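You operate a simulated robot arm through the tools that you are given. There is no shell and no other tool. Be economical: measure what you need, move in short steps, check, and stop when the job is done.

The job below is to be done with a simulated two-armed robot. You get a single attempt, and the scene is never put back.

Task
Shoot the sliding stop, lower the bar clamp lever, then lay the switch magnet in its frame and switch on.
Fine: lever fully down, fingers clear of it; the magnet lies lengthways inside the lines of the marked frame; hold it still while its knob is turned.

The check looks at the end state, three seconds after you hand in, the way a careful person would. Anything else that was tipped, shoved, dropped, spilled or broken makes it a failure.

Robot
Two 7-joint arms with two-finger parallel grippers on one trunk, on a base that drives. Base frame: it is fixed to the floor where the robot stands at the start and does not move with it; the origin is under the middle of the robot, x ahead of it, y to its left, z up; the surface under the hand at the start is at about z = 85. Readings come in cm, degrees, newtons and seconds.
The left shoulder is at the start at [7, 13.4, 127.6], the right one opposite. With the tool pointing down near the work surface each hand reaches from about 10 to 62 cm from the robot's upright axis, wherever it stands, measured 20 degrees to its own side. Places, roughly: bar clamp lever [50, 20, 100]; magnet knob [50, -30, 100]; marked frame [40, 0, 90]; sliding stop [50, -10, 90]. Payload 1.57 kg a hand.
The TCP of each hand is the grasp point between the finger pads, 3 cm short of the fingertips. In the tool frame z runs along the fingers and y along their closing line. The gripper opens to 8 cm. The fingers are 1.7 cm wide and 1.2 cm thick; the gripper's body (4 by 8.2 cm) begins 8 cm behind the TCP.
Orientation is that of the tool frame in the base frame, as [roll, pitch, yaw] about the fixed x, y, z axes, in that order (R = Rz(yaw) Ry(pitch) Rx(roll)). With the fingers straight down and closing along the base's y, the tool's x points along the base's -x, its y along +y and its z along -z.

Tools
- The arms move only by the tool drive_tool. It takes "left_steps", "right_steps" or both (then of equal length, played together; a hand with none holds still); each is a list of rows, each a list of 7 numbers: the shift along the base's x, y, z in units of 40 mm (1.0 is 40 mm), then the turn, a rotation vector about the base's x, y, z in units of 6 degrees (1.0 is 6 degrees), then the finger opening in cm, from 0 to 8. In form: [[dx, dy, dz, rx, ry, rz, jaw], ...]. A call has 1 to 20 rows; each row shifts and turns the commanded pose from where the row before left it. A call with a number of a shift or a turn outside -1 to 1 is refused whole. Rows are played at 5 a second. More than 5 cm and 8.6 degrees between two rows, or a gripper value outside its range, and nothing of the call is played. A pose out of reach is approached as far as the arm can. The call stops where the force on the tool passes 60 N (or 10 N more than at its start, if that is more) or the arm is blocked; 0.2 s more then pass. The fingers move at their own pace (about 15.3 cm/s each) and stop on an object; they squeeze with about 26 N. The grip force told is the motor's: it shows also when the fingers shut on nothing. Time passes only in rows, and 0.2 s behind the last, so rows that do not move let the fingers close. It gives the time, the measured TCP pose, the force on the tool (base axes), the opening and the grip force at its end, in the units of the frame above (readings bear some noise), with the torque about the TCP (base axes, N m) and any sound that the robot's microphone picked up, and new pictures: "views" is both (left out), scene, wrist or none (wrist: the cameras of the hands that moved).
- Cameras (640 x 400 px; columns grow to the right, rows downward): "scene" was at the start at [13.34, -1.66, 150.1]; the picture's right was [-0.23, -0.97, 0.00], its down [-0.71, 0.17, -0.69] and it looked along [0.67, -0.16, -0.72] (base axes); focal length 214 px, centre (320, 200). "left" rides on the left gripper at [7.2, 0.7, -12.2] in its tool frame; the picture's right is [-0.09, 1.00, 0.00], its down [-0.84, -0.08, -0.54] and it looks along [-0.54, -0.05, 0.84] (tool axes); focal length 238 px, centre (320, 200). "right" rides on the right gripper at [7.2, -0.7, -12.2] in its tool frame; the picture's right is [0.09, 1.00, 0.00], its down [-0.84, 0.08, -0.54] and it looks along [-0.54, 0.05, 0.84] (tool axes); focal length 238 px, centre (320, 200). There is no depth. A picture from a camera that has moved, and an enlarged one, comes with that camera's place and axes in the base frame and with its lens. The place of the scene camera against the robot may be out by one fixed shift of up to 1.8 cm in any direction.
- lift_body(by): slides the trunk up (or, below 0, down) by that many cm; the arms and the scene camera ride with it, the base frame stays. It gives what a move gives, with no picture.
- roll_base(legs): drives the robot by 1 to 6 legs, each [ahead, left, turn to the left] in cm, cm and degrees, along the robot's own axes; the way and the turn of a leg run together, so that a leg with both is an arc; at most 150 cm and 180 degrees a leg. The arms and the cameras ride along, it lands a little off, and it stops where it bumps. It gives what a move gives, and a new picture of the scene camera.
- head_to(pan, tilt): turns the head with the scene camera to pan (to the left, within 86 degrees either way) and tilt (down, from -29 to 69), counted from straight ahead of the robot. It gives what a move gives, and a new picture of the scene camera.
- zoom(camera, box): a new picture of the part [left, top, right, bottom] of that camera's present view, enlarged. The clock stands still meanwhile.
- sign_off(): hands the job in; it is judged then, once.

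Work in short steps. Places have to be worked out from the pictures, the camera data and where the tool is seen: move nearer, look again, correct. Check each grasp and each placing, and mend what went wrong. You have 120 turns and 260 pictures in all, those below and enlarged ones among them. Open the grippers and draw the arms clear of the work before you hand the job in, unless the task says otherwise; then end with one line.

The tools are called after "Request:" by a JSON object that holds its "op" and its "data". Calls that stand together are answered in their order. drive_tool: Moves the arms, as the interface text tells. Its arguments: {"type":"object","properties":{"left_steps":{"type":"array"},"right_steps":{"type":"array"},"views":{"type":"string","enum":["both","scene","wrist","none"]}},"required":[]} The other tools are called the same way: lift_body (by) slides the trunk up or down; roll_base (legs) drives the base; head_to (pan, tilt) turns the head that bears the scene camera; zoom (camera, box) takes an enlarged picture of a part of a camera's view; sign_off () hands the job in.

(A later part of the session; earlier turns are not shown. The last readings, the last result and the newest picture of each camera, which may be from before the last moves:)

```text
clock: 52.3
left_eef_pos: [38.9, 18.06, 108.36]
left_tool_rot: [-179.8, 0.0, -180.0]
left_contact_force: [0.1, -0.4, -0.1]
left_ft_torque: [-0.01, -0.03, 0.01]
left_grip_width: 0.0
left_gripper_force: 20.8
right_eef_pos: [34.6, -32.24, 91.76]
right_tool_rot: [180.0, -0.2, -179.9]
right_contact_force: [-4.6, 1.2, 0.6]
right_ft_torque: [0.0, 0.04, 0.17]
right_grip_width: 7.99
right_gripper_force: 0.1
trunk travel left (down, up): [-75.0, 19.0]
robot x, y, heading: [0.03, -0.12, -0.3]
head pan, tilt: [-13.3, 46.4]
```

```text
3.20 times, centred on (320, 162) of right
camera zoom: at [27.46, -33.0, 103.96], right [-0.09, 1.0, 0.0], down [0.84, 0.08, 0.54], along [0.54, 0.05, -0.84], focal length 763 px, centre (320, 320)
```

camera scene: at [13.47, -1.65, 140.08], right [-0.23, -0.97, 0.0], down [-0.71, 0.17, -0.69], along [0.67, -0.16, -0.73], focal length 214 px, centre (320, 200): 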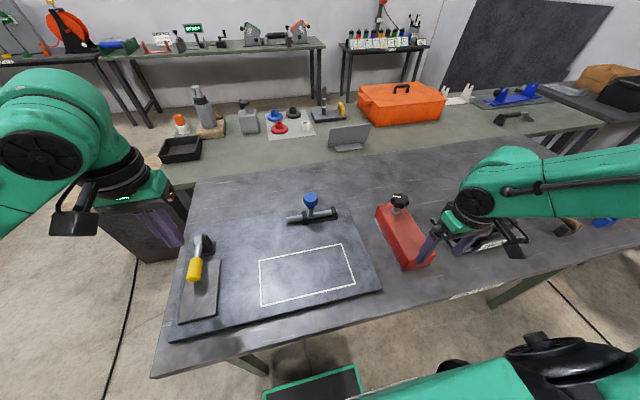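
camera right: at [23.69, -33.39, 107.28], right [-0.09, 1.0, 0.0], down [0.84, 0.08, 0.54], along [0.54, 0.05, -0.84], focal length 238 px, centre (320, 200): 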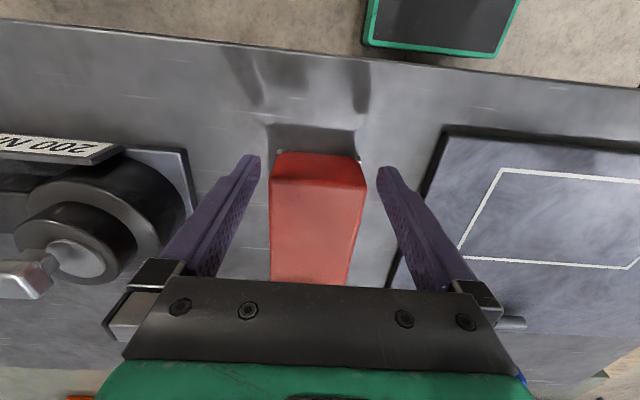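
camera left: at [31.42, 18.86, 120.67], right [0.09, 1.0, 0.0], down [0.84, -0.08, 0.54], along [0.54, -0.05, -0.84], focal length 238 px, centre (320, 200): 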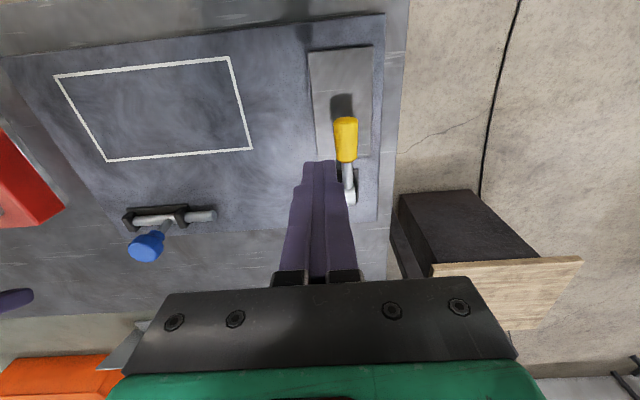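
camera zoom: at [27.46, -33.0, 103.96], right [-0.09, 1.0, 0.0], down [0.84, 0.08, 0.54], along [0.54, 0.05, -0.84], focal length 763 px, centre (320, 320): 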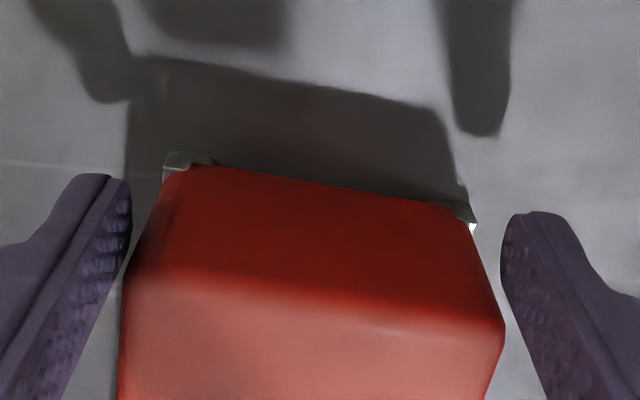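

The magnet is only nudged and has yawed about -4…-5°; fingertips' visible chamfer means each side has only ~0.1 cm. I back off 1.2 cm and turn the tool to match its yaw, then look.

Request:
{"op": "drive_tool", "data": {"right_steps": [[-0.3, 0, 0, 0, 0, 0, 8], [0, 0.02, 0, 0, 0, -0.8, 8], [0, 0, 0, 0, 0, 0, 8], [0, 0, 0, 0, 0, 0, 8]], "views": "wrist"}}

Request:
{"op": "zoom", "data": {"camera": "right", "box": [220, 100, 420, 225]}}

```text
clock: 53.3
left_eef_pos: [39.04, 18.08, 108.4]
left_tool_rot: [179.9, 0.1, 180.0]
left_contact_force: [-0.1, 0.0, -0.7]
left_ft_torque: [-0.02, 0.0, 0.0]
left_grip_width: 0.02
left_gripper_force: 21.0
right_eef_pos: [33.39, -32.26, 91.72]
right_tool_rot: [180.0, 0.0, 175.3]
right_contact_force: [0.3, -0.1, 0.3]
right_ft_torque: [0.0, 0.0, 0.03]
right_grip_width: 8.01
right_gripper_force: 0.1
trunk travel left (down, up): [-75.0, 19.0]
robot x, y, heading: [0.4, 0.02, -0.1]
head pan, tilt: [-13.3, 46.4]
camera right: at [26.3, -32.42, 103.98], right [-0.01, 1.0, 0.0], down [0.84, 0.01, 0.54], along [0.54, 0.01, -0.84], focal length 238 px, centre (320, 200)
```

right: 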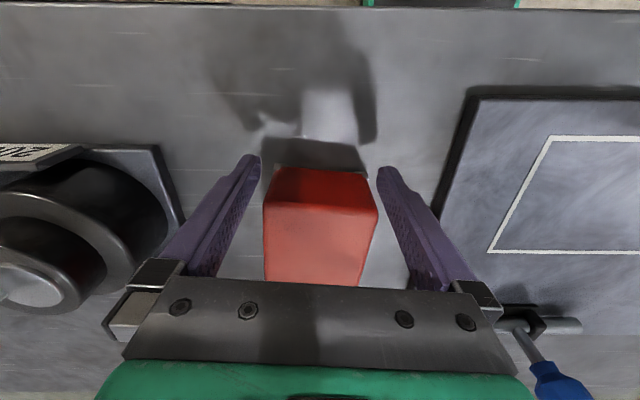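

```text
3.20 times, centred on (320, 162) of right
camera zoom: at [26.3, -32.42, 103.98], right [-0.01, 1.0, 0.0], down [0.84, 0.01, 0.54], along [0.54, 0.01, -0.84], focal length 763 px, centre (320, 320)
```

zoom: 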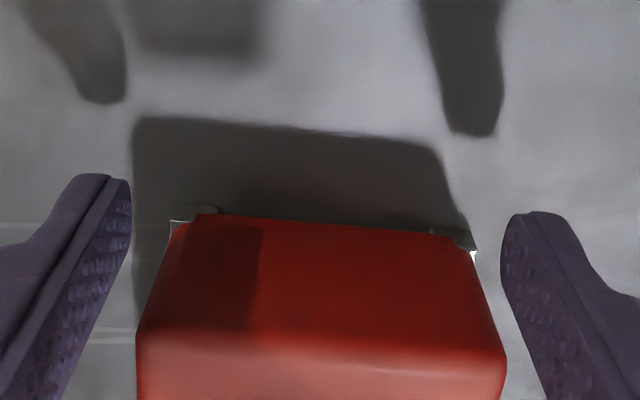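

Tool is now parallel to the magnet. Projecting, there's ~23 px at -y and ~-4 px at +y, so I shift +0.27 cm in y, then slide in along the magnet's axis.

Request:
{"op": "drive_tool", "data": {"right_steps": [[0, 0.068, 0, 0, 0, 0, 8], [0, 0, 0, 0, 0, 0, 8], [0.1, -0.008, 0, 0, 0, 0, 8], [0.1, -0.008, 0, 0, 0, 0, 8], [0.1, -0.008, 0, 0, 0, 0, 8], [0.1, -0.008, 0, 0, 0, 0, 8], [0, 0, 0, 0, 0, 0, 8]], "views": "none"}}

Request:
{"op": "zoom", "data": {"camera": "right", "box": [220, 100, 420, 225]}}

```text
clock: 54.9
left_eef_pos: [38.84, 18.09, 108.44]
left_tool_rot: [179.9, 0.1, 180.0]
left_contact_force: [0.3, 0.3, -0.4]
left_ft_torque: [-0.01, -0.03, 0.02]
left_grip_width: 0.0
left_gripper_force: 21.3
right_eef_pos: [34.97, -32.11, 91.67]
right_tool_rot: [-180.0, -0.1, 175.3]
right_contact_force: [-3.5, -0.8, 2.3]
right_ft_torque: [-0.03, 0.1, -0.04]
right_grip_width: 8.0
right_gripper_force: 0.0
trunk travel left (down, up): [-75.0, 19.0]
robot x, y, heading: [0.13, -0.1, -0.2]
head pan, tilt: [-13.3, 46.4]
```

```text
3.20 times, centred on (320, 162) of right
camera zoom: at [27.9, -32.21, 103.94], right [-0.01, 1.0, 0.0], down [0.84, 0.01, 0.54], along [0.54, 0.01, -0.84], focal length 763 px, centre (320, 320)
```

zoom: 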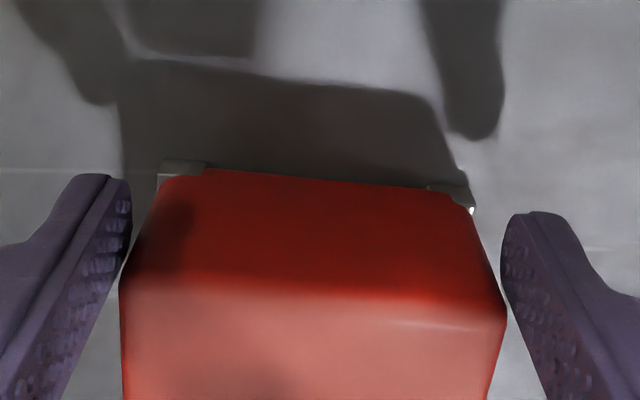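

Now both fingers touch evenly (torque ≈ 0) and it still doesn't enter: the body is about 8 cm wide at this height. I test whether it enters nearer the (narrower) top: raise 1.3 cm and slide on.

Request:
{"op": "drive_tool", "data": {"right_steps": [[-0.15, 0.012, 0, 0, 0, 0, 8], [0, 0, 0.33, 0, 0, 0, 8], [0, 0, 0, 0, 0, 0, 8], [0.1, -0.008, 0, 0, 0, 0, 8], [0.1, -0.008, 0, 0, 0, 0, 8], [0.1, -0.008, 0, 0, 0, 0, 8], [0.1, -0.008, 0, 0, 0, 0, 8], [0.1, -0.008, 0, 0, 0, 0, 8], [0, 0, 0, 0, 0, 0, 8]], "views": "none"}}

Request:
{"op": "zoom", "data": {"camera": "right", "box": [220, 100, 420, 225]}}

```text
clock: 56.9
left_eef_pos: [38.86, 18.05, 108.41]
left_tool_rot: [180.0, -0.1, -180.0]
left_contact_force: [0.1, 0.7, 0.8]
left_ft_torque: [-0.01, 0.04, 0.0]
left_grip_width: 0.0
left_gripper_force: 21.0
right_eef_pos: [36.36, -32.25, 92.91]
right_tool_rot: [-180.0, -0.1, 175.4]
right_contact_force: [-4.4, 0.9, -0.7]
right_ft_torque: [-0.02, 0.1, -0.04]
right_grip_width: 7.98
right_gripper_force: 0.0
trunk travel left (down, up): [-75.0, 19.0]
robot x, y, heading: [-0.2, -0.06, -0.3]
head pan, tilt: [-13.3, 46.4]
```

```text
3.20 times, centred on (320, 162) of right
camera zoom: at [29.31, -32.44, 105.25], right [-0.01, 1.0, 0.0], down [0.84, 0.01, 0.54], along [0.54, 0.01, -0.84], focal length 763 px, centre (320, 320)
```

zoom: 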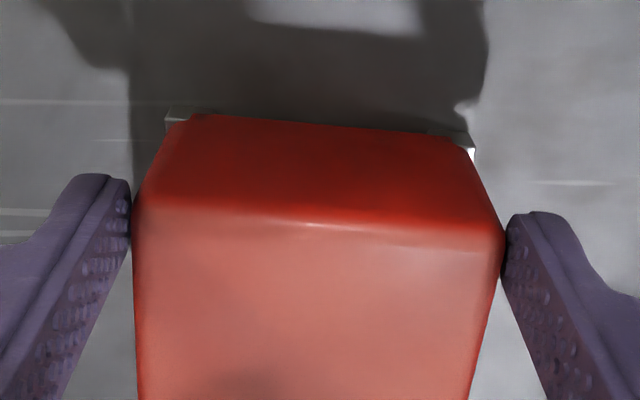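

The fingers now visibly straddle the near end (TCP x 36.4, end at x ≈ 35.6) — it enters near the top. I keep sliding along.

Request:
{"op": "drive_tool", "data": {"right_steps": [[0.2, -0.016, 0, 0, 0, 0, 8], [0.2, -0.016, 0, 0, 0, 0, 8], [0.2, -0.016, 0, 0, 0, 0, 8], [0.2, -0.016, 0, 0, 0, 0, 8], [0, 0, 0, 0, 0, 0, 8]], "views": "wrist"}}

Request:
{"op": "zoom", "data": {"camera": "right", "box": [220, 100, 420, 225]}}

```text
clock: 58.1
left_eef_pos: [38.85, 18.05, 108.41]
left_tool_rot: [179.9, 0.0, -179.9]
left_contact_force: [0.1, 0.2, -0.2]
left_ft_torque: [0.03, 0.01, 0.04]
left_grip_width: 0.0
left_gripper_force: 20.6
right_eef_pos: [39.77, -32.62, 93.04]
right_tool_rot: [-180.0, 0.0, 175.3]
right_contact_force: [-1.5, -1.7, 1.2]
right_ft_torque: [-0.06, 0.01, -0.03]
right_grip_width: 8.0
right_gripper_force: 0.0
trunk travel left (down, up): [-75.0, 19.0]
robot x, y, heading: [-0.1, 0.46, -0.1]
head pan, tilt: [-13.3, 46.4]
camera right: at [32.65, -32.71, 105.16], right [-0.01, 1.0, 0.0], down [0.84, 0.01, 0.54], along [0.54, 0.01, -0.84], focal length 238 px, centre (320, 200)
```

right: 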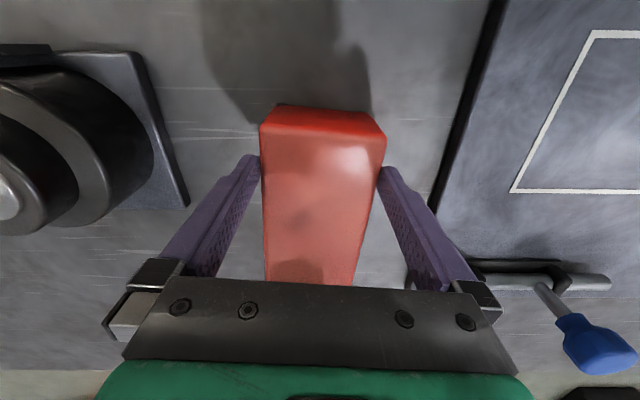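

```text
3.20 times, centred on (320, 162) of right
camera zoom: at [32.65, -32.71, 105.16], right [-0.01, 1.0, 0.0], down [0.84, 0.01, 0.54], along [0.54, 0.01, -0.84], focal length 763 px, centre (320, 320)
```

zoom: 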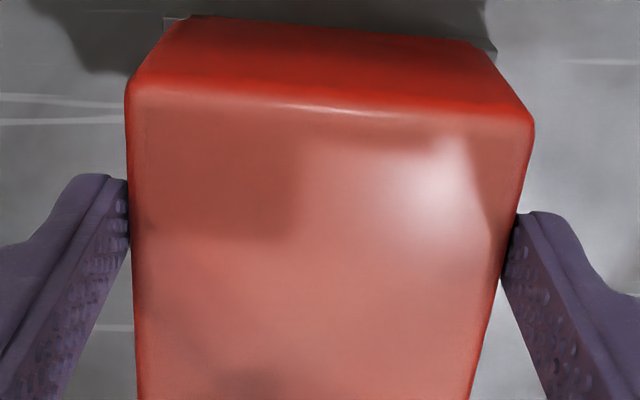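

The fingers are inside, magnet between them. I slide on ~5 cm to near its middle.

Request:
{"op": "drive_tool", "data": {"right_steps": [[0.2, -0.016, 0, 0, 0, 0, 8], [0.2, -0.016, 0, 0, 0, 0, 8], [0.2, -0.016, 0, 0, 0, 0, 8], [0.2, -0.016, 0, 0, 0, 0, 8], [0.2, -0.016, 0, 0, 0, 0, 8], [0.2, -0.016, 0, 0, 0, 0, 8], [0, 0, 0, 0, 0, 0, 8]], "views": "both"}}

```text
clock: 59.7
left_eef_pos: [38.98, 18.1, 108.41]
left_tool_rot: [-180.0, 0.0, 180.0]
left_contact_force: [-0.2, 0.0, -0.2]
left_ft_torque: [-0.02, 0.0, -0.01]
left_grip_width: 0.0
left_gripper_force: 21.1
right_eef_pos: [44.53, -32.78, 92.94]
right_tool_rot: [180.0, -0.1, 175.3]
right_contact_force: [0.5, 1.0, 0.8]
right_ft_torque: [-0.01, -0.01, 0.01]
right_grip_width: 8.01
right_gripper_force: 0.0
trunk travel left (down, up): [-75.0, 19.0]
robot x, y, heading: [0.05, -0.14, -0.3]
head pan, tilt: [-13.3, 46.4]
camera scene: at [13.32, -1.68, 140.11], right [-0.23, -0.97, 0.0], down [-0.7, 0.17, -0.69], along [0.67, -0.16, -0.72], focal length 214 px, centre (320, 200)
camera right: at [37.49, -32.94, 105.28], right [-0.01, 1.0, 0.0], down [0.84, 0.01, 0.54], along [0.54, 0.01, -0.84], focal length 238 px, centre (320, 200)
```

scene: 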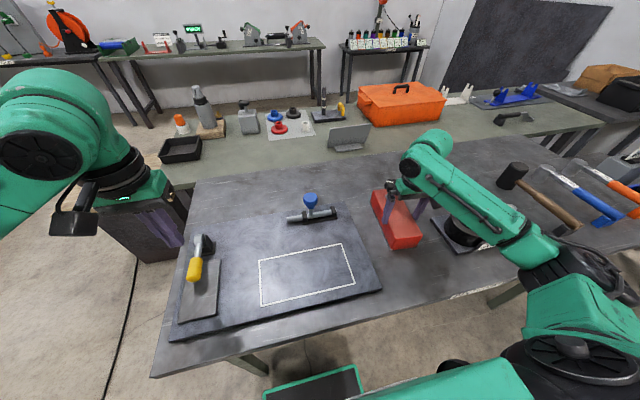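
right: 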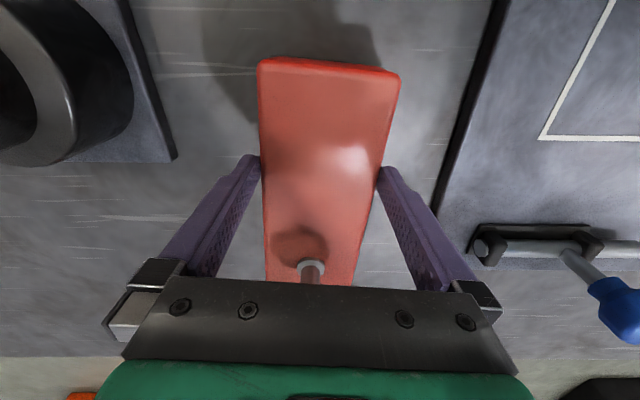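

Aligned over the middle with no force. I try 0.4 cm lower for more hold, then close.

Request:
{"op": "drive_tool", "data": {"right_steps": [[0, 0, -0.05, 0, 0, 0, 8], [0, 0, -0.05, 0, 0, 0, 8], [0, 0, 0, 0, 0, 0, 8]], "views": "none"}}

Request:
{"op": "drive_tool", "data": {"right_steps": [[0, 0, 0, 0, 0, 0, 0], [0, 0, 0, 0, 0, 0, 0], [0, 0, 0, 0, 0, 0, 0]], "views": "none"}}

```text
clock: 60.5
left_eef_pos: [38.99, 18.03, 108.3]
left_tool_rot: [-180.0, -0.1, 180.0]
left_contact_force: [-0.1, 0.3, -0.4]
left_ft_torque: [-0.01, 0.0, 0.01]
left_grip_width: 0.0
left_gripper_force: 21.8
right_eef_pos: [44.48, -32.81, 92.64]
right_tool_rot: [-180.0, -0.1, 175.4]
right_contact_force: [0.0, 2.0, 0.9]
right_ft_torque: [0.05, -0.01, -0.07]
right_grip_width: 7.98
right_gripper_force: 0.0
trunk travel left (down, up): [-75.0, 19.0]
robot x, y, heading: [0.13, 0.19, 0.2]
head pan, tilt: [-13.3, 46.4]
```

```text
clock: 61.3
left_eef_pos: [38.81, 18.05, 108.3]
left_tool_rot: [179.9, 0.0, -180.0]
left_contact_force: [0.4, 0.1, -0.3]
left_ft_torque: [-0.04, -0.01, -0.01]
left_grip_width: 0.01
left_gripper_force: 21.3
right_eef_pos: [44.5, -32.79, 92.52]
right_tool_rot: [180.0, -0.1, 175.4]
right_contact_force: [-0.3, 1.5, 1.8]
right_ft_torque: [0.25, 0.0, 0.01]
right_grip_width: 7.96
right_gripper_force: 25.8
trunk travel left (down, up): [-75.0, 19.0]
robot x, y, heading: [0.19, -0.04, -0.2]
head pan, tilt: [-13.3, 46.4]
```

Gripped: the body is 7.96 cm wide there, hence the trouble. I lift 3 cm and check.

Request:
{"op": "drive_tool", "data": {"right_steps": [[0, 0, 0.15, 0, 0, 0, 0], [0, 0, 0.2, 0, 0, 0, 0], [0, 0, 0.2, 0, 0, 0, 0], [0, 0, 0.2, 0, 0, 0, 0], [0, 0, 0, 0, 0, 0, 0]], "views": "both"}}

Request:
{"op": "zoom", "data": {"camera": "scene", "box": [350, 160, 478, 270]}}

```text
clock: 62.5
left_eef_pos: [39.12, 17.84, 108.39]
left_tool_rot: [-180.0, -0.1, -179.9]
left_contact_force: [-0.3, -0.4, -0.1]
left_ft_torque: [-0.01, 0.04, 0.01]
left_grip_width: 0.0
left_gripper_force: 21.5
right_eef_pos: [44.61, -33.02, 95.58]
right_tool_rot: [179.9, -0.2, 175.3]
right_contact_force: [0.2, -0.2, -10.9]
right_ft_torque: [0.06, 0.41, 0.01]
right_grip_width: 7.99
right_gripper_force: 26.2
trunk travel left (down, up): [-75.0, 19.0]
robot x, y, heading: [0.31, -0.41, -0.1]
head pan, tilt: [-13.3, 46.4]
camera scene: at [13.52, -1.83, 140.08], right [-0.23, -0.97, 0.0], down [-0.71, 0.17, -0.69], along [0.67, -0.16, -0.73], focal length 214 px, centre (320, 200)
camera right: at [37.56, -33.12, 107.7], right [-0.01, 1.0, 0.0], down [0.84, 0.01, 0.54], along [0.54, 0.01, -0.84], focal length 238 px, centre (320, 200)
```

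scene: 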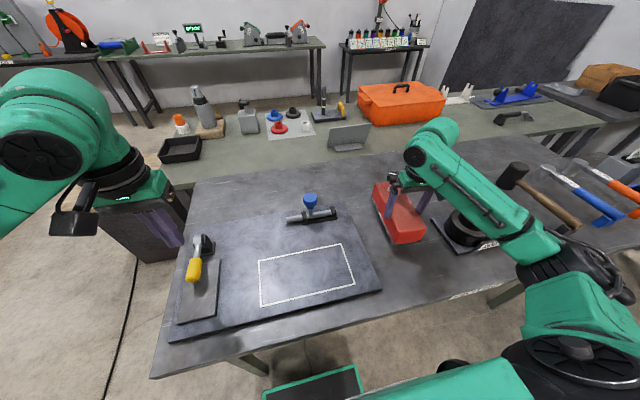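
right: 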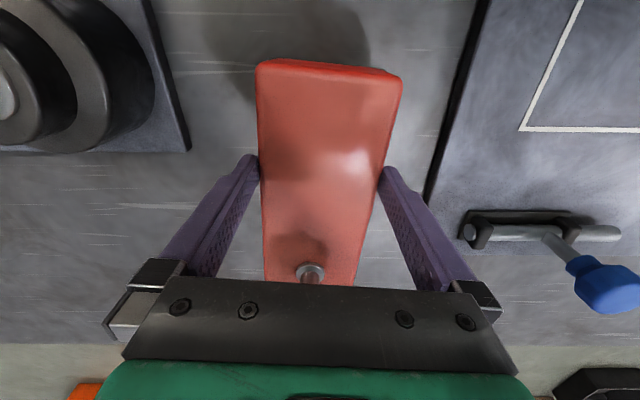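

```text
3.64 times, centred on (414, 215) of scene
camera zoom: at [13.52, -1.83, 140.08], right [-0.23, -0.97, 0.0], down [-0.71, 0.17, -0.69], along [0.67, -0.16, -0.73], focal length 780 px, centre (-22, 146)
```

zoom: 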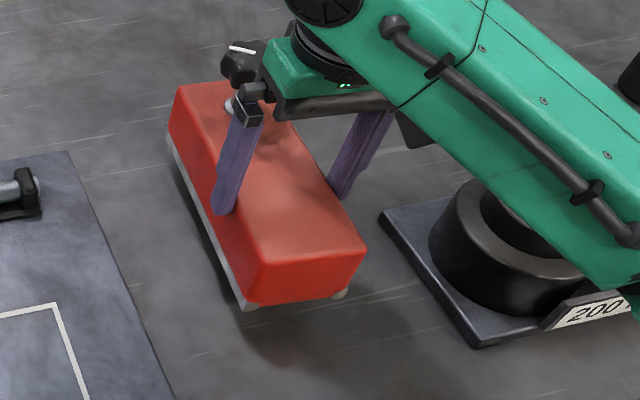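

Lifted and held (10.9 N, about 1.1 kg). I raise further and begin turning it +90° (knob end to +y) while moving towards the frame, first half.

Request:
{"op": "drive_tool", "data": {"right_steps": [[-0.1, 0, 0.5, 0, 0, 0, 0], [-0.2, 0.1, 0.5, 0, 0, 0, 0], [-0.3, 0.3, 0.4, 0, 0, 0.5, 0], [-0.3, 0.3, 0, 0, 0, 0.8, 0], [-0.3, 0.4, 0, 0, 0, 1, 0], [-0.3, 0.4, 0, 0, 0, 1, 0], [-0.2, 0.4, 0, 0, 0, 1, 0], [-0.1, 0.4, 0, 0, 0, 1, 0], [0, 0.4, 0, 0, 0, 1, 0], [0, 0, 0, 0, 0, 0, 0]], "views": "both"}}

```text
clock: 64.7
left_eef_pos: [39.02, 17.93, 108.49]
left_tool_rot: [-180.0, -0.1, -179.9]
left_contact_force: [0.1, -0.6, 0.1]
left_ft_torque: [0.0, -0.01, -0.01]
left_grip_width: 0.0
left_gripper_force: 21.4
right_eef_pos: [37.38, -22.28, 100.93]
right_tool_rot: [179.9, 0.0, -146.9]
right_contact_force: [-0.1, -0.6, -11.5]
right_ft_torque: [-0.21, 0.37, 0.0]
right_grip_width: 7.96
right_gripper_force: 27.1
trunk travel left (down, up): [-75.0, 19.0]
robot x, y, heading: [-0.1, -0.15, -0.0]
head pan, tilt: [-13.3, 46.4]
camera scene: at [13.49, -1.83, 140.08], right [-0.23, -0.97, 0.0], down [-0.71, 0.17, -0.69], along [0.67, -0.16, -0.73], focal length 214 px, centre (320, 200)
camera right: at [31.87, -26.73, 113.25], right [-0.62, 0.78, 0.0], down [0.66, 0.52, 0.54], along [0.42, 0.34, -0.84], focal length 238 px, centre (320, 200)
```

scene: 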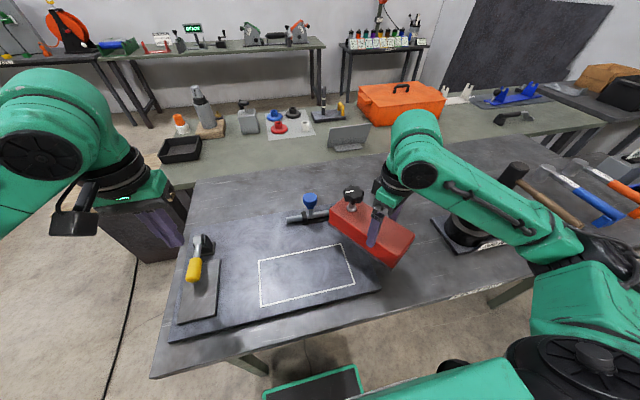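
right: 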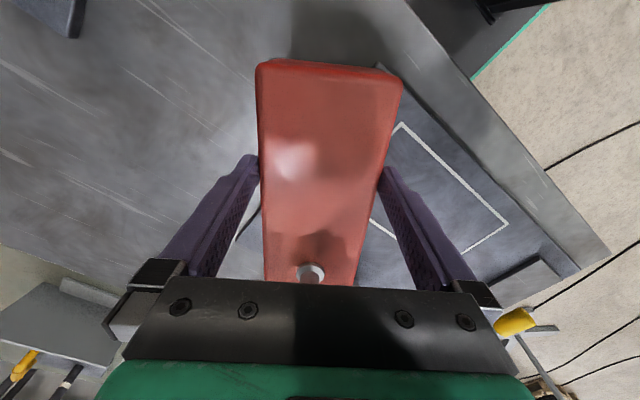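

Going well. I finish the turn (57° more) while moving above the frame.

Request:
{"op": "drive_tool", "data": {"right_steps": [[0, 0.43, 0, 0, 0, 0.948, 0], [0, 0.43, 0, 0, 0, 0.948, 0], [0, 0.43, 0, 0, 0, 0.948, 0], [0, 0.43, 0, 0, 0, 0.948, 0], [0, 0.43, 0, 0, 0, 0.948, 0], [0, 0.43, 0, 0, 0, 0.948, 0], [0, 0.43, 0, 0, 0, 0.948, 0], [0, 0.43, 0, 0, 0, 0.948, 0], [0, 0.43, 0, 0, 0, 0.948, 0], [0, 0.43, 0, 0, 0, 0.948, 0], [0, 0, 0, 0, 0, 0, 0]], "views": "both"}}

```text
clock: 67.1
left_eef_pos: [39.09, 17.97, 108.35]
left_tool_rot: [-180.0, -0.1, -180.0]
left_contact_force: [0.3, 0.3, -0.3]
left_ft_torque: [0.0, 0.01, -0.01]
left_grip_width: 0.0
left_gripper_force: 21.4
right_eef_pos: [37.5, -5.11, 101.12]
right_tool_rot: [180.0, -0.2, -90.0]
right_contact_force: [-0.5, 0.1, -10.4]
right_ft_torque: [-0.41, 0.0, 0.02]
right_grip_width: 7.98
right_gripper_force: 26.1
trunk travel left (down, up): [-75.0, 19.0]
robot x, y, heading: [-0.14, 0.06, -0.0]
head pan, tilt: [-13.3, 46.4]
camera scene: at [13.49, -1.75, 140.09], right [-0.23, -0.97, 0.0], down [-0.71, 0.17, -0.69], along [0.67, -0.16, -0.73], focal length 214 px, centre (320, 200)
camera right: at [38.29, -12.3, 113.35], right [-1.0, -0.09, 0.0], down [-0.08, 0.84, 0.54], along [-0.05, 0.54, -0.84], focal length 238 px, centre (320, 200)
```

scene: 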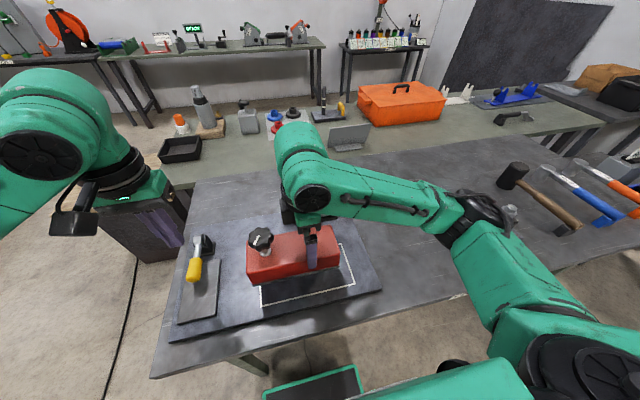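
right: 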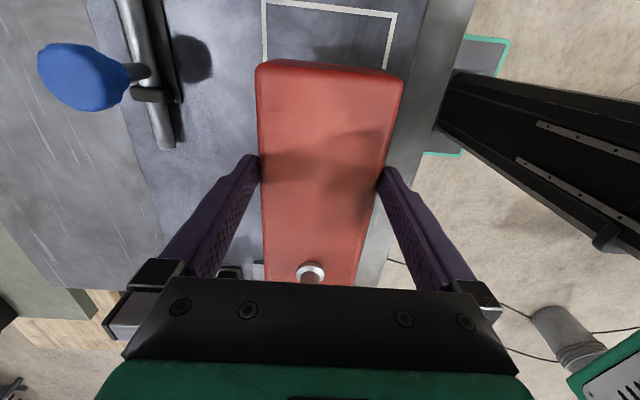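

Magnet's tail end is 6.5 cm behind the TCP, so its centre is ~2.8 cm ahead; frame centre is (37.5,-3.85). I shift -1.5 cm in y and descend most of the way.

Request:
{"op": "drive_tool", "data": {"right_steps": [[0, -0.2, 0, 0, 0, 0, 0], [0, -0.18, -0.3, 0, 0, 0, 0], [0, 0, -0.4, 0, 0, 0, 0], [0, 0, -0.4, 0, 0, 0, 0], [0, 0, -0.25, 0, 0, 0, 0], [0, 0, 0, 0, 0, 0, 0]], "views": "both"}}

Request:
{"op": "zoom", "data": {"camera": "scene", "box": [220, 210, 380, 310]}}

```text
clock: 68.5
left_eef_pos: [38.93, 18.0, 108.39]
left_tool_rot: [-179.9, 0.0, -179.9]
left_contact_force: [-0.2, -0.1, -0.3]
left_ft_torque: [-0.02, -0.01, -0.04]
left_grip_width: 0.02
left_gripper_force: 21.3
right_eef_pos: [37.34, -6.39, 95.67]
right_tool_rot: [179.9, -0.1, -89.9]
right_contact_force: [-0.6, 1.1, -12.3]
right_ft_torque: [-0.41, 0.04, 0.0]
right_grip_width: 7.97
right_gripper_force: 26.2
trunk travel left (down, up): [-75.0, 19.0]
robot x, y, heading: [0.03, -0.06, 0.0]
head pan, tilt: [-13.3, 46.4]
camera scene: at [13.49, -1.69, 140.09], right [-0.23, -0.97, 0.0], down [-0.71, 0.17, -0.69], along [0.67, -0.16, -0.73], focal length 214 px, centre (320, 200)
camera right: at [38.26, -13.66, 107.97], right [-1.0, -0.09, 0.0], down [-0.08, 0.84, 0.54], along [-0.05, 0.54, -0.84], focal length 238 px, centre (320, 200)
```

scene: 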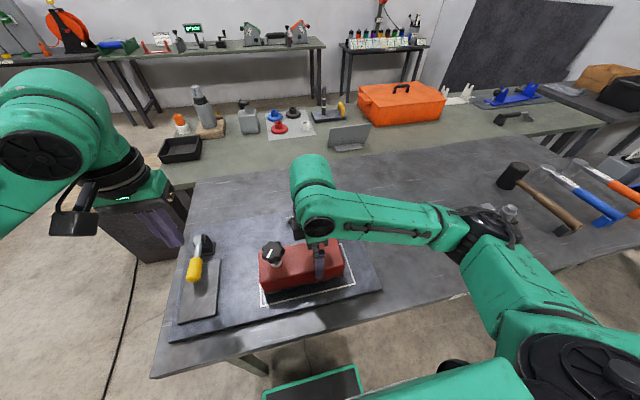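
right: 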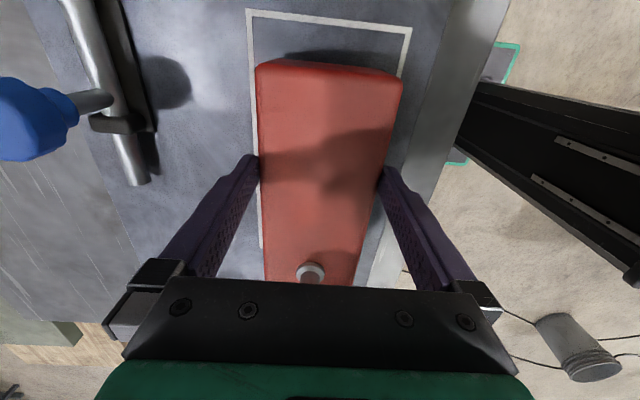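

```text
4.00 times, centred on (300, 260) of scene
camera zoom: at [13.49, -1.69, 140.09], right [-0.23, -0.97, 0.0], down [-0.71, 0.17, -0.69], along [0.67, -0.16, -0.73], focal length 858 px, centre (400, -40)
```

zoom: 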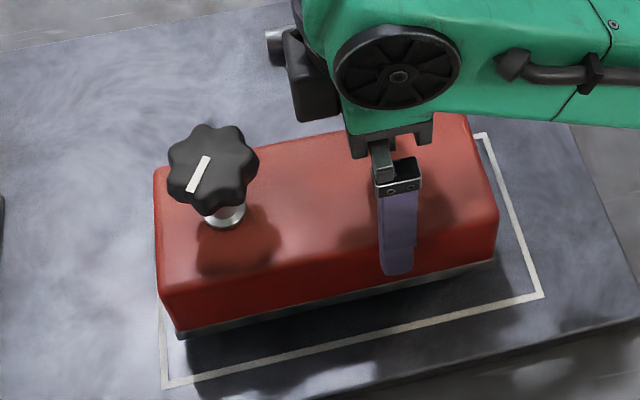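

Well inside the frame on all sides (≈2 cm margins). I lower slowly to touch down.

Request:
{"op": "drive_tool", "data": {"right_steps": [[0, 0, -0.15, 0, 0, 0, 0], [0, 0, -0.15, 0, 0, 0, 0], [0, 0, -0.08, 0, 0, 0, 0], [0, 0, -0.05, 0, 0, 0, 0], [0, 0, 0, 0, 0, 0, 0]], "views": "none"}}

```text
clock: 69.7
left_eef_pos: [38.98, 18.16, 108.45]
left_tool_rot: [-180.0, 0.1, -180.0]
left_contact_force: [0.0, 0.5, 1.0]
left_ft_torque: [0.0, -0.02, 0.05]
left_grip_width: 0.0
left_gripper_force: 21.4
right_eef_pos: [37.34, -6.23, 94.17]
right_tool_rot: [-179.7, -0.1, -90.0]
right_contact_force: [5.5, 0.8, 12.5]
right_ft_torque: [0.14, 0.46, 0.05]
right_grip_width: 7.99
right_gripper_force: 26.4
trunk travel left (down, up): [-75.0, 19.0]
robot x, y, heading: [0.07, 0.28, -0.1]
head pan, tilt: [-13.3, 46.4]
```

Touched down (about 12 N press); right hand keeps hold. Knob should be at ≈ (37.4,1.9,97). To avoid the right wrist, I bring the left hand in leaning 30° away (yaw 120), open, and look.

Request:
{"op": "drive_tool", "data": {"left_steps": [[0, 0, 0, 0, 0, -1, 6], [0, 0, 0, 0, 0, -1, 6], [0, 0, 0, 0, 0, -1, 6], [0, 0, 0, 0, 0, -1, 6], [0, 0, 0, 0, 0, -1, 6], [0, 0, 0, 0, 0, -1, 6], [0, 0, 0, 0, 0, -1, 6], [0, 0, 0, 0, 0, -1, 6], [0, 0, 0, 0, 0, -1, 6], [0, 0, 0, 0, 0, -1, 6], [-0.224, -0.545, -0.04, -0.866, -0.5, 0, 6.5], [-0.224, -0.545, -0.04, -0.866, -0.5, 0, 6.5], [-0.224, -0.545, -0.04, -0.866, -0.5, 0, 6.5], [-0.224, -0.545, -0.04, -0.866, -0.5, 0, 6.5], [-0.224, -0.545, -0.04, -0.866, -0.5, 0, 6.5], [0, 0, 0, 0, 0, 0, 6.5]], "views": "both"}}

```text
clock: 73.1
left_eef_pos: [35.9, 10.44, 108.1]
left_tool_rot: [179.0, 18.0, 117.6]
left_contact_force: [-0.1, -0.2, 0.8]
left_ft_torque: [-0.04, 0.03, -0.02]
left_grip_width: 6.48
left_gripper_force: 0.1
left hand out of reach, approached as far as the arm can: row 14, 15
right_eef_pos: [37.22, -6.28, 93.99]
right_tool_rot: [179.9, -0.1, -89.9]
right_contact_force: [4.9, 1.0, 12.8]
right_ft_torque: [0.42, -0.42, -0.13]
right_grip_width: 7.96
right_gripper_force: 25.8
trunk travel left (down, up): [-75.0, 19.0]
robot x, y, heading: [0.07, -0.12, 0.2]
head pan, tilt: [-13.3, 46.4]
camera scene: at [13.3, -1.66, 140.1], right [-0.23, -0.97, 0.0], down [-0.7, 0.17, -0.69], along [0.67, -0.16, -0.72], focal length 214 px, centre (320, 200)
camera left: at [31.3, 20.1, 117.45], right [0.92, 0.39, 0.05], down [0.22, -0.6, 0.77], along [0.33, -0.7, -0.63], focal length 238 px, centre (320, 200)
```

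scene: 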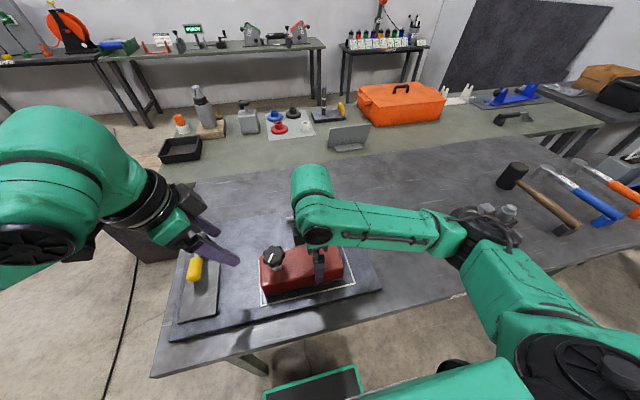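
left: 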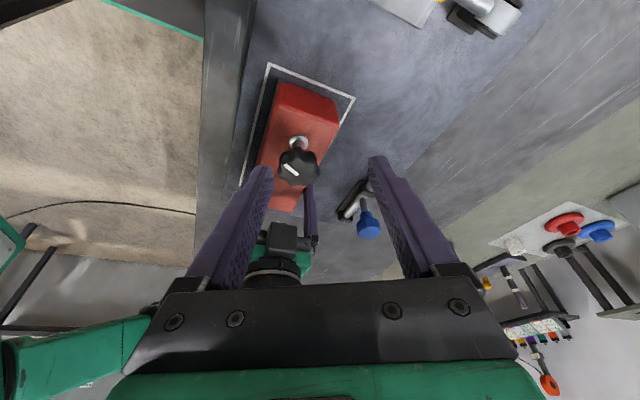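

The left arm's reach limits that lean direction. I turn 30° further so it leans straight to +y, tilt a bit more, and come nearer.

Request:
{"op": "drive_tool", "data": {"left_steps": [[0.065, 0, 0, 0, 0, -1, 6.5], [0.065, 0, 0, 0, 0, -1, 6.5], [0.065, 0, 0, 0, 0, -1, 6.5], [0.065, 0, 0, 0, 0, -1, 6.5], [0.065, 0, 0, 0, 0, -0.8, 6.5], [0, -0.3, -0.3, -1, 0, 0, 6.5], [0, -0.3, -0.3, -1, 0, 0, 6.5], [0, 0, 0, 0, 0, 0, 6.5]], "views": "both"}}

```text
clock: 74.9
left_eef_pos: [37.19, 8.27, 105.47]
left_tool_rot: [178.7, 30.0, 88.8]
left_contact_force: [0.0, 0.6, -0.4]
left_ft_torque: [-0.01, -0.01, 0.01]
left_grip_width: 6.51
left_gripper_force: 0.0
right_eef_pos: [37.23, -6.38, 94.07]
right_tool_rot: [179.9, 0.0, -89.9]
right_contact_force: [-2.4, 2.1, -1.1]
right_ft_torque: [0.01, 0.09, 0.04]
right_grip_width: 7.98
right_gripper_force: 25.6
trunk travel left (down, up): [-75.0, 19.0]
robot x, y, heading: [0.25, -0.11, -0.2]
head pan, tilt: [-13.3, 46.4]
camera scene: at [13.3, -1.65, 140.1], right [-0.23, -0.97, 0.0], down [-0.7, 0.17, -0.69], along [0.67, -0.16, -0.72], focal length 214 px, centre (320, 200)
camera left: at [37.66, 20.64, 112.47], right [0.99, -0.09, 0.07], down [-0.1, -0.45, 0.89], along [-0.05, -0.89, -0.46], focal length 238 px, centre (320, 200)
```

scene: 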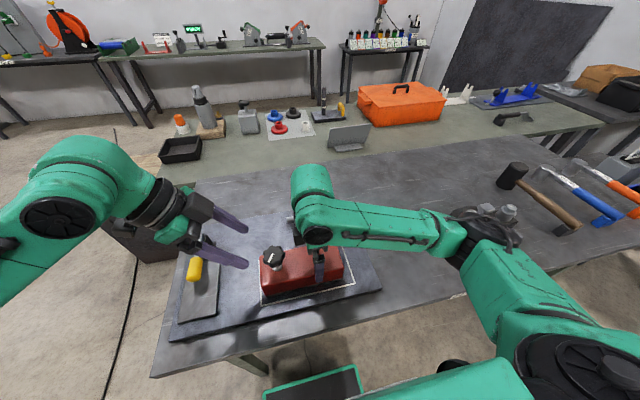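
left: 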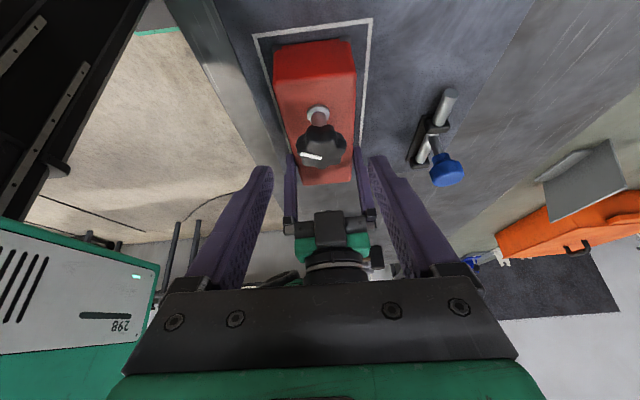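

Two rays agree: knob centre ≈ (37.2,2.9,97.4). I advance the open left fingers along the tool axis around it.

Request:
{"op": "drive_tool", "data": {"left_steps": [[0, -0.225, -0.337, 0, 0, 0, 6.5], [0, -0.225, -0.337, 0, 0, 0, 6.5], [0, -0.225, -0.337, 0, 0, 0, 6.5], [0, -0.225, -0.337, 0, 0, 0, 6.5], [0, -0.225, -0.337, 0, 0, 0, 6.5], [0, -0.2, -0.3, 0, 0, 0, 6.5], [0, 0, 0, 0, 0, 0, 6.5]], "views": "both"}}

Request:
{"op": "zoom", "data": {"camera": "left", "box": [220, 80, 420, 205]}}

```text
clock: 76.5
left_eef_pos: [37.18, 2.76, 97.81]
left_tool_rot: [178.8, 29.9, 88.9]
left_contact_force: [-0.8, 0.7, 0.4]
left_ft_torque: [0.01, 0.02, -0.01]
left_grip_width: 6.49
left_gripper_force: 0.0
right_eef_pos: [37.25, -6.37, 93.99]
right_tool_rot: [179.9, 0.0, -90.0]
right_contact_force: [-1.5, -0.4, -6.2]
right_ft_torque: [-0.32, 0.35, -0.02]
right_grip_width: 8.01
right_gripper_force: 25.7
trunk travel left (down, up): [-75.0, 19.0]
robot x, y, heading: [-0.1, -0.03, -0.2]
head pan, tilt: [-13.3, 46.4]
camera scene: at [13.38, -1.69, 140.1], right [-0.23, -0.97, 0.0], down [-0.71, 0.17, -0.69], along [0.67, -0.16, -0.72], focal length 214 px, centre (320, 200)
camera left: at [37.7, 15.18, 104.77], right [0.99, -0.09, 0.06], down [-0.1, -0.45, 0.89], along [-0.05, -0.89, -0.46], focal length 238 px, centre (320, 200)
```

scene: 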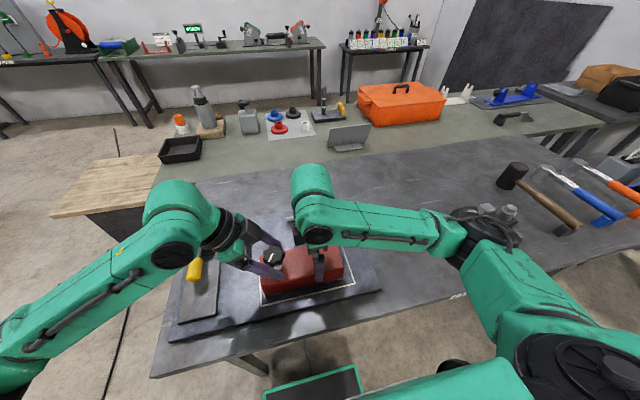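
left: 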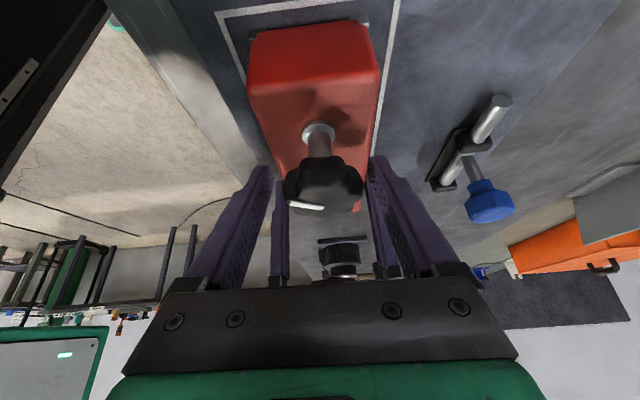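

```text
3.20 times, centred on (320, 142) of left
camera zoom: at [37.7, 15.18, 104.77], right [0.99, -0.09, 0.06], down [-0.1, -0.45, 0.89], along [-0.05, -0.89, -0.46], focal length 763 px, centre (320, 384)
```

zoom: 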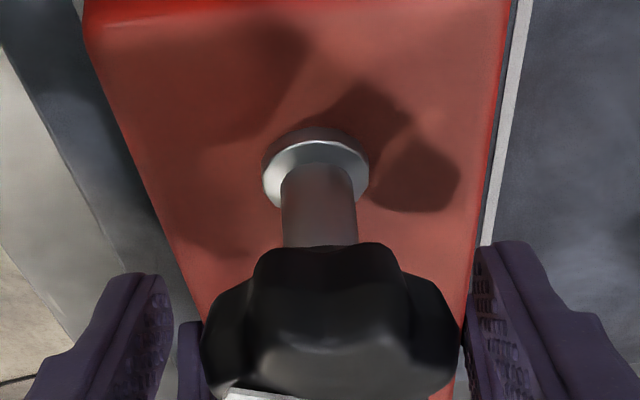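

The knob sits between the fingers, 0.25 cm off-centre towards +x. I centre, close on it, and check.

Request:
{"op": "drive_tool", "data": {"left_steps": [[0.06, 0, -0.05, 0, 0, 0, 6.5], [0, 0, 0, 0, 0, 0, 0], [0, 0, 0, 0, 0, 0, 0], [0, 0, 0, 0, 0, 0, 0]], "views": "wrist"}}

```text
clock: 77.5
left_eef_pos: [37.38, 2.75, 97.59]
left_tool_rot: [178.8, 30.0, 88.8]
left_contact_force: [-4.4, 2.4, 5.2]
left_ft_torque: [0.02, 0.54, -0.14]
left_grip_width: 4.48
left_gripper_force: 25.9
right_eef_pos: [37.39, -6.39, 94.06]
right_tool_rot: [179.9, -0.1, -90.0]
right_contact_force: [3.0, -0.6, -12.1]
right_ft_torque: [-0.23, -0.02, -0.14]
right_grip_width: 7.96
right_gripper_force: 26.2
trunk travel left (down, up): [-75.0, 19.0]
robot x, y, heading: [-0.63, 0.21, -0.1]
head pan, tilt: [-13.3, 46.4]
camera left: at [37.93, 15.15, 104.52], right [0.99, -0.09, 0.06], down [-0.1, -0.45, 0.89], along [-0.05, -0.89, -0.46], focal length 238 px, centre (320, 200)
```

left: 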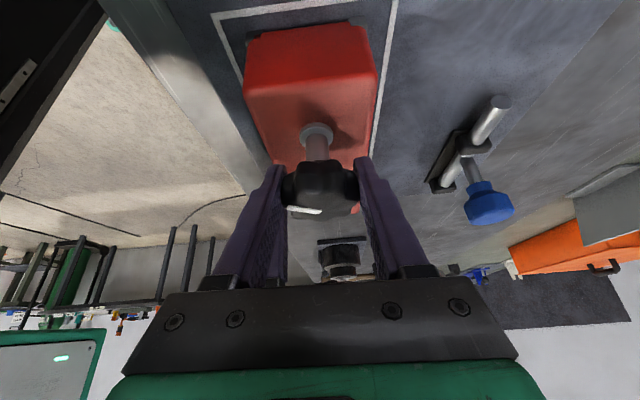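

Knob gripped (4.5 cm). I press the right hand down a touch to hold the magnet and turn the knob clockwise 18°, watching the torque.

Request:
{"op": "drive_tool", "data": {"left_steps": [[0, 0, 0, 0, 0, 0, 0], [0, 0, 0, 0, 0, -1, 0], [0, 0, 0, 0, 0, -1, 0], [0, 0, 0, 0, 0, -1, 0], [0, 0, 0, 0, 0, 0, 0]], "right_steps": [[0, 0, -0.05, 0, 0, 0, 0], [0, 0, 0, 0, 0, 0, 0], [0, 0, 0, 0, 0, 0, 0], [0, 0, 0, 0, 0, 0, 0], [0, 0, 0, 0, 0, 0, 0]], "views": "wrist"}}

```text
clock: 78.7
left_eef_pos: [37.41, 2.83, 97.55]
left_tool_rot: [178.5, 30.0, 70.8]
left_contact_force: [7.6, -5.7, 5.1]
left_ft_torque: [0.04, 0.6, -0.05]
left_grip_width: 4.52
left_gripper_force: 26.2
right_eef_pos: [37.31, -6.43, 93.94]
right_tool_rot: [-179.8, 0.0, -90.0]
right_contact_force: [3.9, 1.6, 23.1]
right_ft_torque: [0.15, -0.08, 0.03]
right_grip_width: 8.0
right_gripper_force: 25.7
trunk travel left (down, up): [-75.0, 19.0]
robot x, y, heading: [-0.06, -0.02, -0.1]
head pan, tilt: [-13.3, 46.4]
camera right: at [38.1, -13.69, 106.2], right [-1.0, -0.09, 0.0], down [-0.08, 0.84, 0.54], along [-0.05, 0.54, -0.84], focal length 238 px, centre (320, 200)
camera left: at [41.76, 14.34, 104.52], right [0.92, -0.39, 0.07], down [-0.24, -0.4, 0.89], along [-0.32, -0.83, -0.46], focal length 238 px, centre (320, 200)
```

right: 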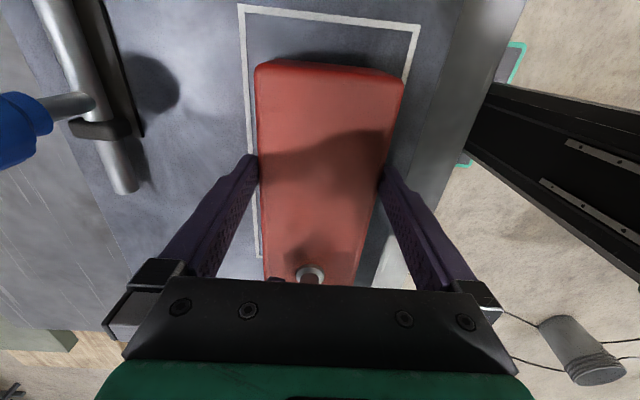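
left: 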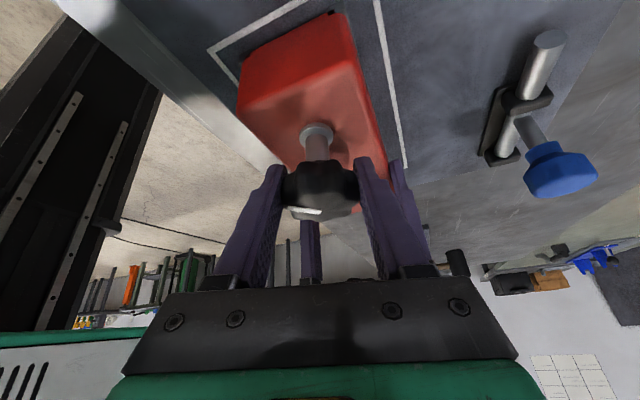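

The knob turns with little torque clockwise and the magnet stays put. I keep turning, up to 72° more.

Request:
{"op": "drive_tool", "data": {"left_steps": [[0, 0, 0, 0, 0, -1, 0], [0, 0, 0, 0, 0, -1, 0], [0, 0, 0, 0, 0, -1, 0], [0, 0, 0, 0, 0, -1, 0], [0, 0, 0, 0, 0, -1, 0], [0, 0, 0, 0, 0, -1, 0], [0, 0, 0, 0, 0, 0, 0]], "views": "both"}}

```text
clock: 80.3
left_eef_pos: [37.62, 2.76, 97.43]
left_tool_rot: [178.6, 30.0, 34.7]
left_contact_force: [18.0, -17.9, 16.0]
left_ft_torque: [0.14, 0.12, 0.11]
left_grip_width: 4.51
left_gripper_force: 26.1
right_eef_pos: [37.29, -6.53, 93.81]
right_tool_rot: [179.9, 0.1, -89.9]
right_contact_force: [-2.6, 14.6, 18.7]
right_ft_torque: [0.38, 0.0, 0.36]
right_grip_width: 7.99
right_gripper_force: 25.8
trunk travel left (down, up): [-75.0, 19.0]
robot x, y, heading: [-0.27, 0.1, -0.3]
head pan, tilt: [-13.3, 46.4]
camera scene: at [13.37, -1.83, 140.1], right [-0.23, -0.97, 0.0], down [-0.71, 0.17, -0.69], along [0.67, -0.16, -0.72], focal length 214 px, centre (320, 200)
camera left: at [47.79, 9.51, 104.48], right [0.51, -0.86, 0.07], down [-0.43, -0.18, 0.89], along [-0.75, -0.48, -0.46], focal length 238 px, centre (320, 200)
```

scene: 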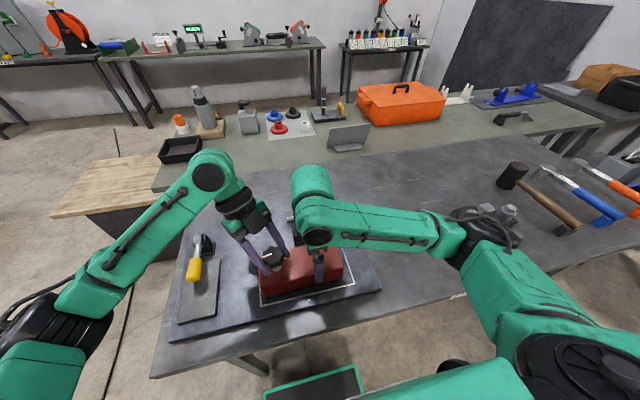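
left: 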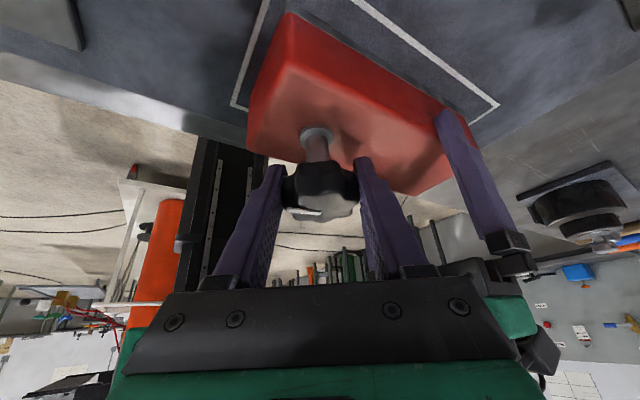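

54° turned; side forces of ~18 N come from slight axis offset, so I relieve them by shifting the hand slightly and continue turning.

Request:
{"op": "drive_tool", "data": {"left_steps": [[0.05, -0.05, 0.03, 0, 0, 0, 0], [0, 0, 0, 0, 0, -1, 0], [0, 0, 0, 0, 0, -1, 0], [0, 0, 0, 0, 0, -1, 0], [0, 0, 0, 0, 0, 0, 0]], "views": "wrist"}}

```text
clock: 81.5
left_eef_pos: [37.69, 2.63, 97.58]
left_tool_rot: [179.0, 30.2, 16.6]
left_contact_force: [-5.9, -10.4, 0.0]
left_ft_torque: [0.51, 0.37, -0.01]
left_grip_width: 4.45
left_gripper_force: 26.2
right_eef_pos: [37.21, -6.45, 93.75]
right_tool_rot: [179.9, -0.2, -90.0]
right_contact_force: [2.8, 8.7, -0.1]
right_ft_torque: [0.03, -0.24, -0.15]
right_grip_width: 7.97
right_gripper_force: 25.6
trunk travel left (down, up): [-75.0, 19.0]
robot x, y, heading: [0.09, -0.39, 0.1]
head pan, tilt: [-13.3, 46.4]
camera left: at [49.51, 5.78, 104.44], right [0.22, -0.97, 0.06], down [-0.46, -0.05, 0.89], along [-0.86, -0.22, -0.46], focal length 238 px, centre (320, 200)
```

left: 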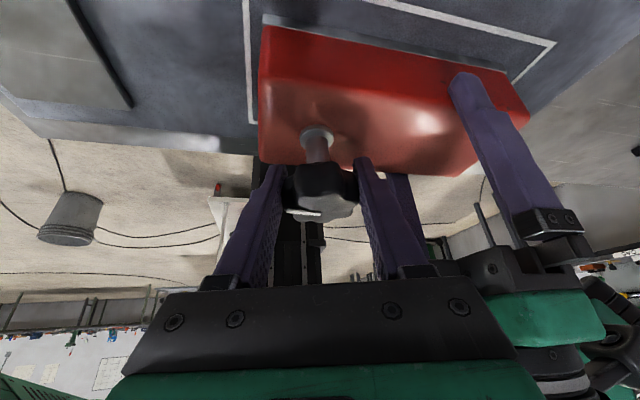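

72° with no stop yet; the hands still have ~3 cm clearance. Turn 18° more.

Request:
{"op": "drive_tool", "data": {"left_steps": [[-0.02, -0.03, 0, 0, 0, 0, 0], [0, 0, 0, 0, 0, -1, 0], [0, 0, 0, 0, 0, -1, 0], [0, 0, 0, 0, 0, -1, 0], [0, 0, 0, 0, 0, 0, 0]], "views": "wrist"}}

```text
clock: 82.7
left_eef_pos: [37.76, 2.51, 97.45]
left_tool_rot: [178.7, 30.0, -1.2]
left_contact_force: [5.0, -13.3, -5.9]
left_ft_torque: [0.45, -0.17, 0.05]
left_grip_width: 4.43
left_gripper_force: 25.6
right_eef_pos: [37.36, -6.31, 93.91]
right_tool_rot: [179.8, -0.1, -89.8]
right_contact_force: [-5.8, 13.4, 5.5]
right_ft_torque: [0.13, -0.07, 0.49]
right_grip_width: 7.97
right_gripper_force: 25.9
trunk travel left (down, up): [-75.0, 19.0]
robot x, y, heading: [-0.31, 0.08, -0.0]
head pan, tilt: [-13.3, 46.4]
camera left: at [49.99, 1.97, 104.51], right [-0.09, -0.99, 0.07], down [-0.45, 0.1, 0.89], along [-0.89, 0.05, -0.46], focal length 238 px, centre (320, 200)
```

left: 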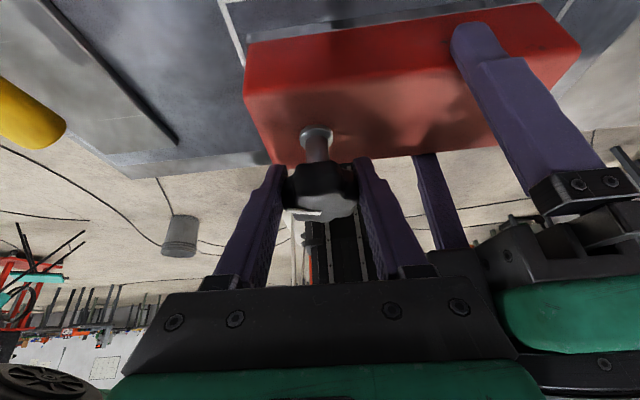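

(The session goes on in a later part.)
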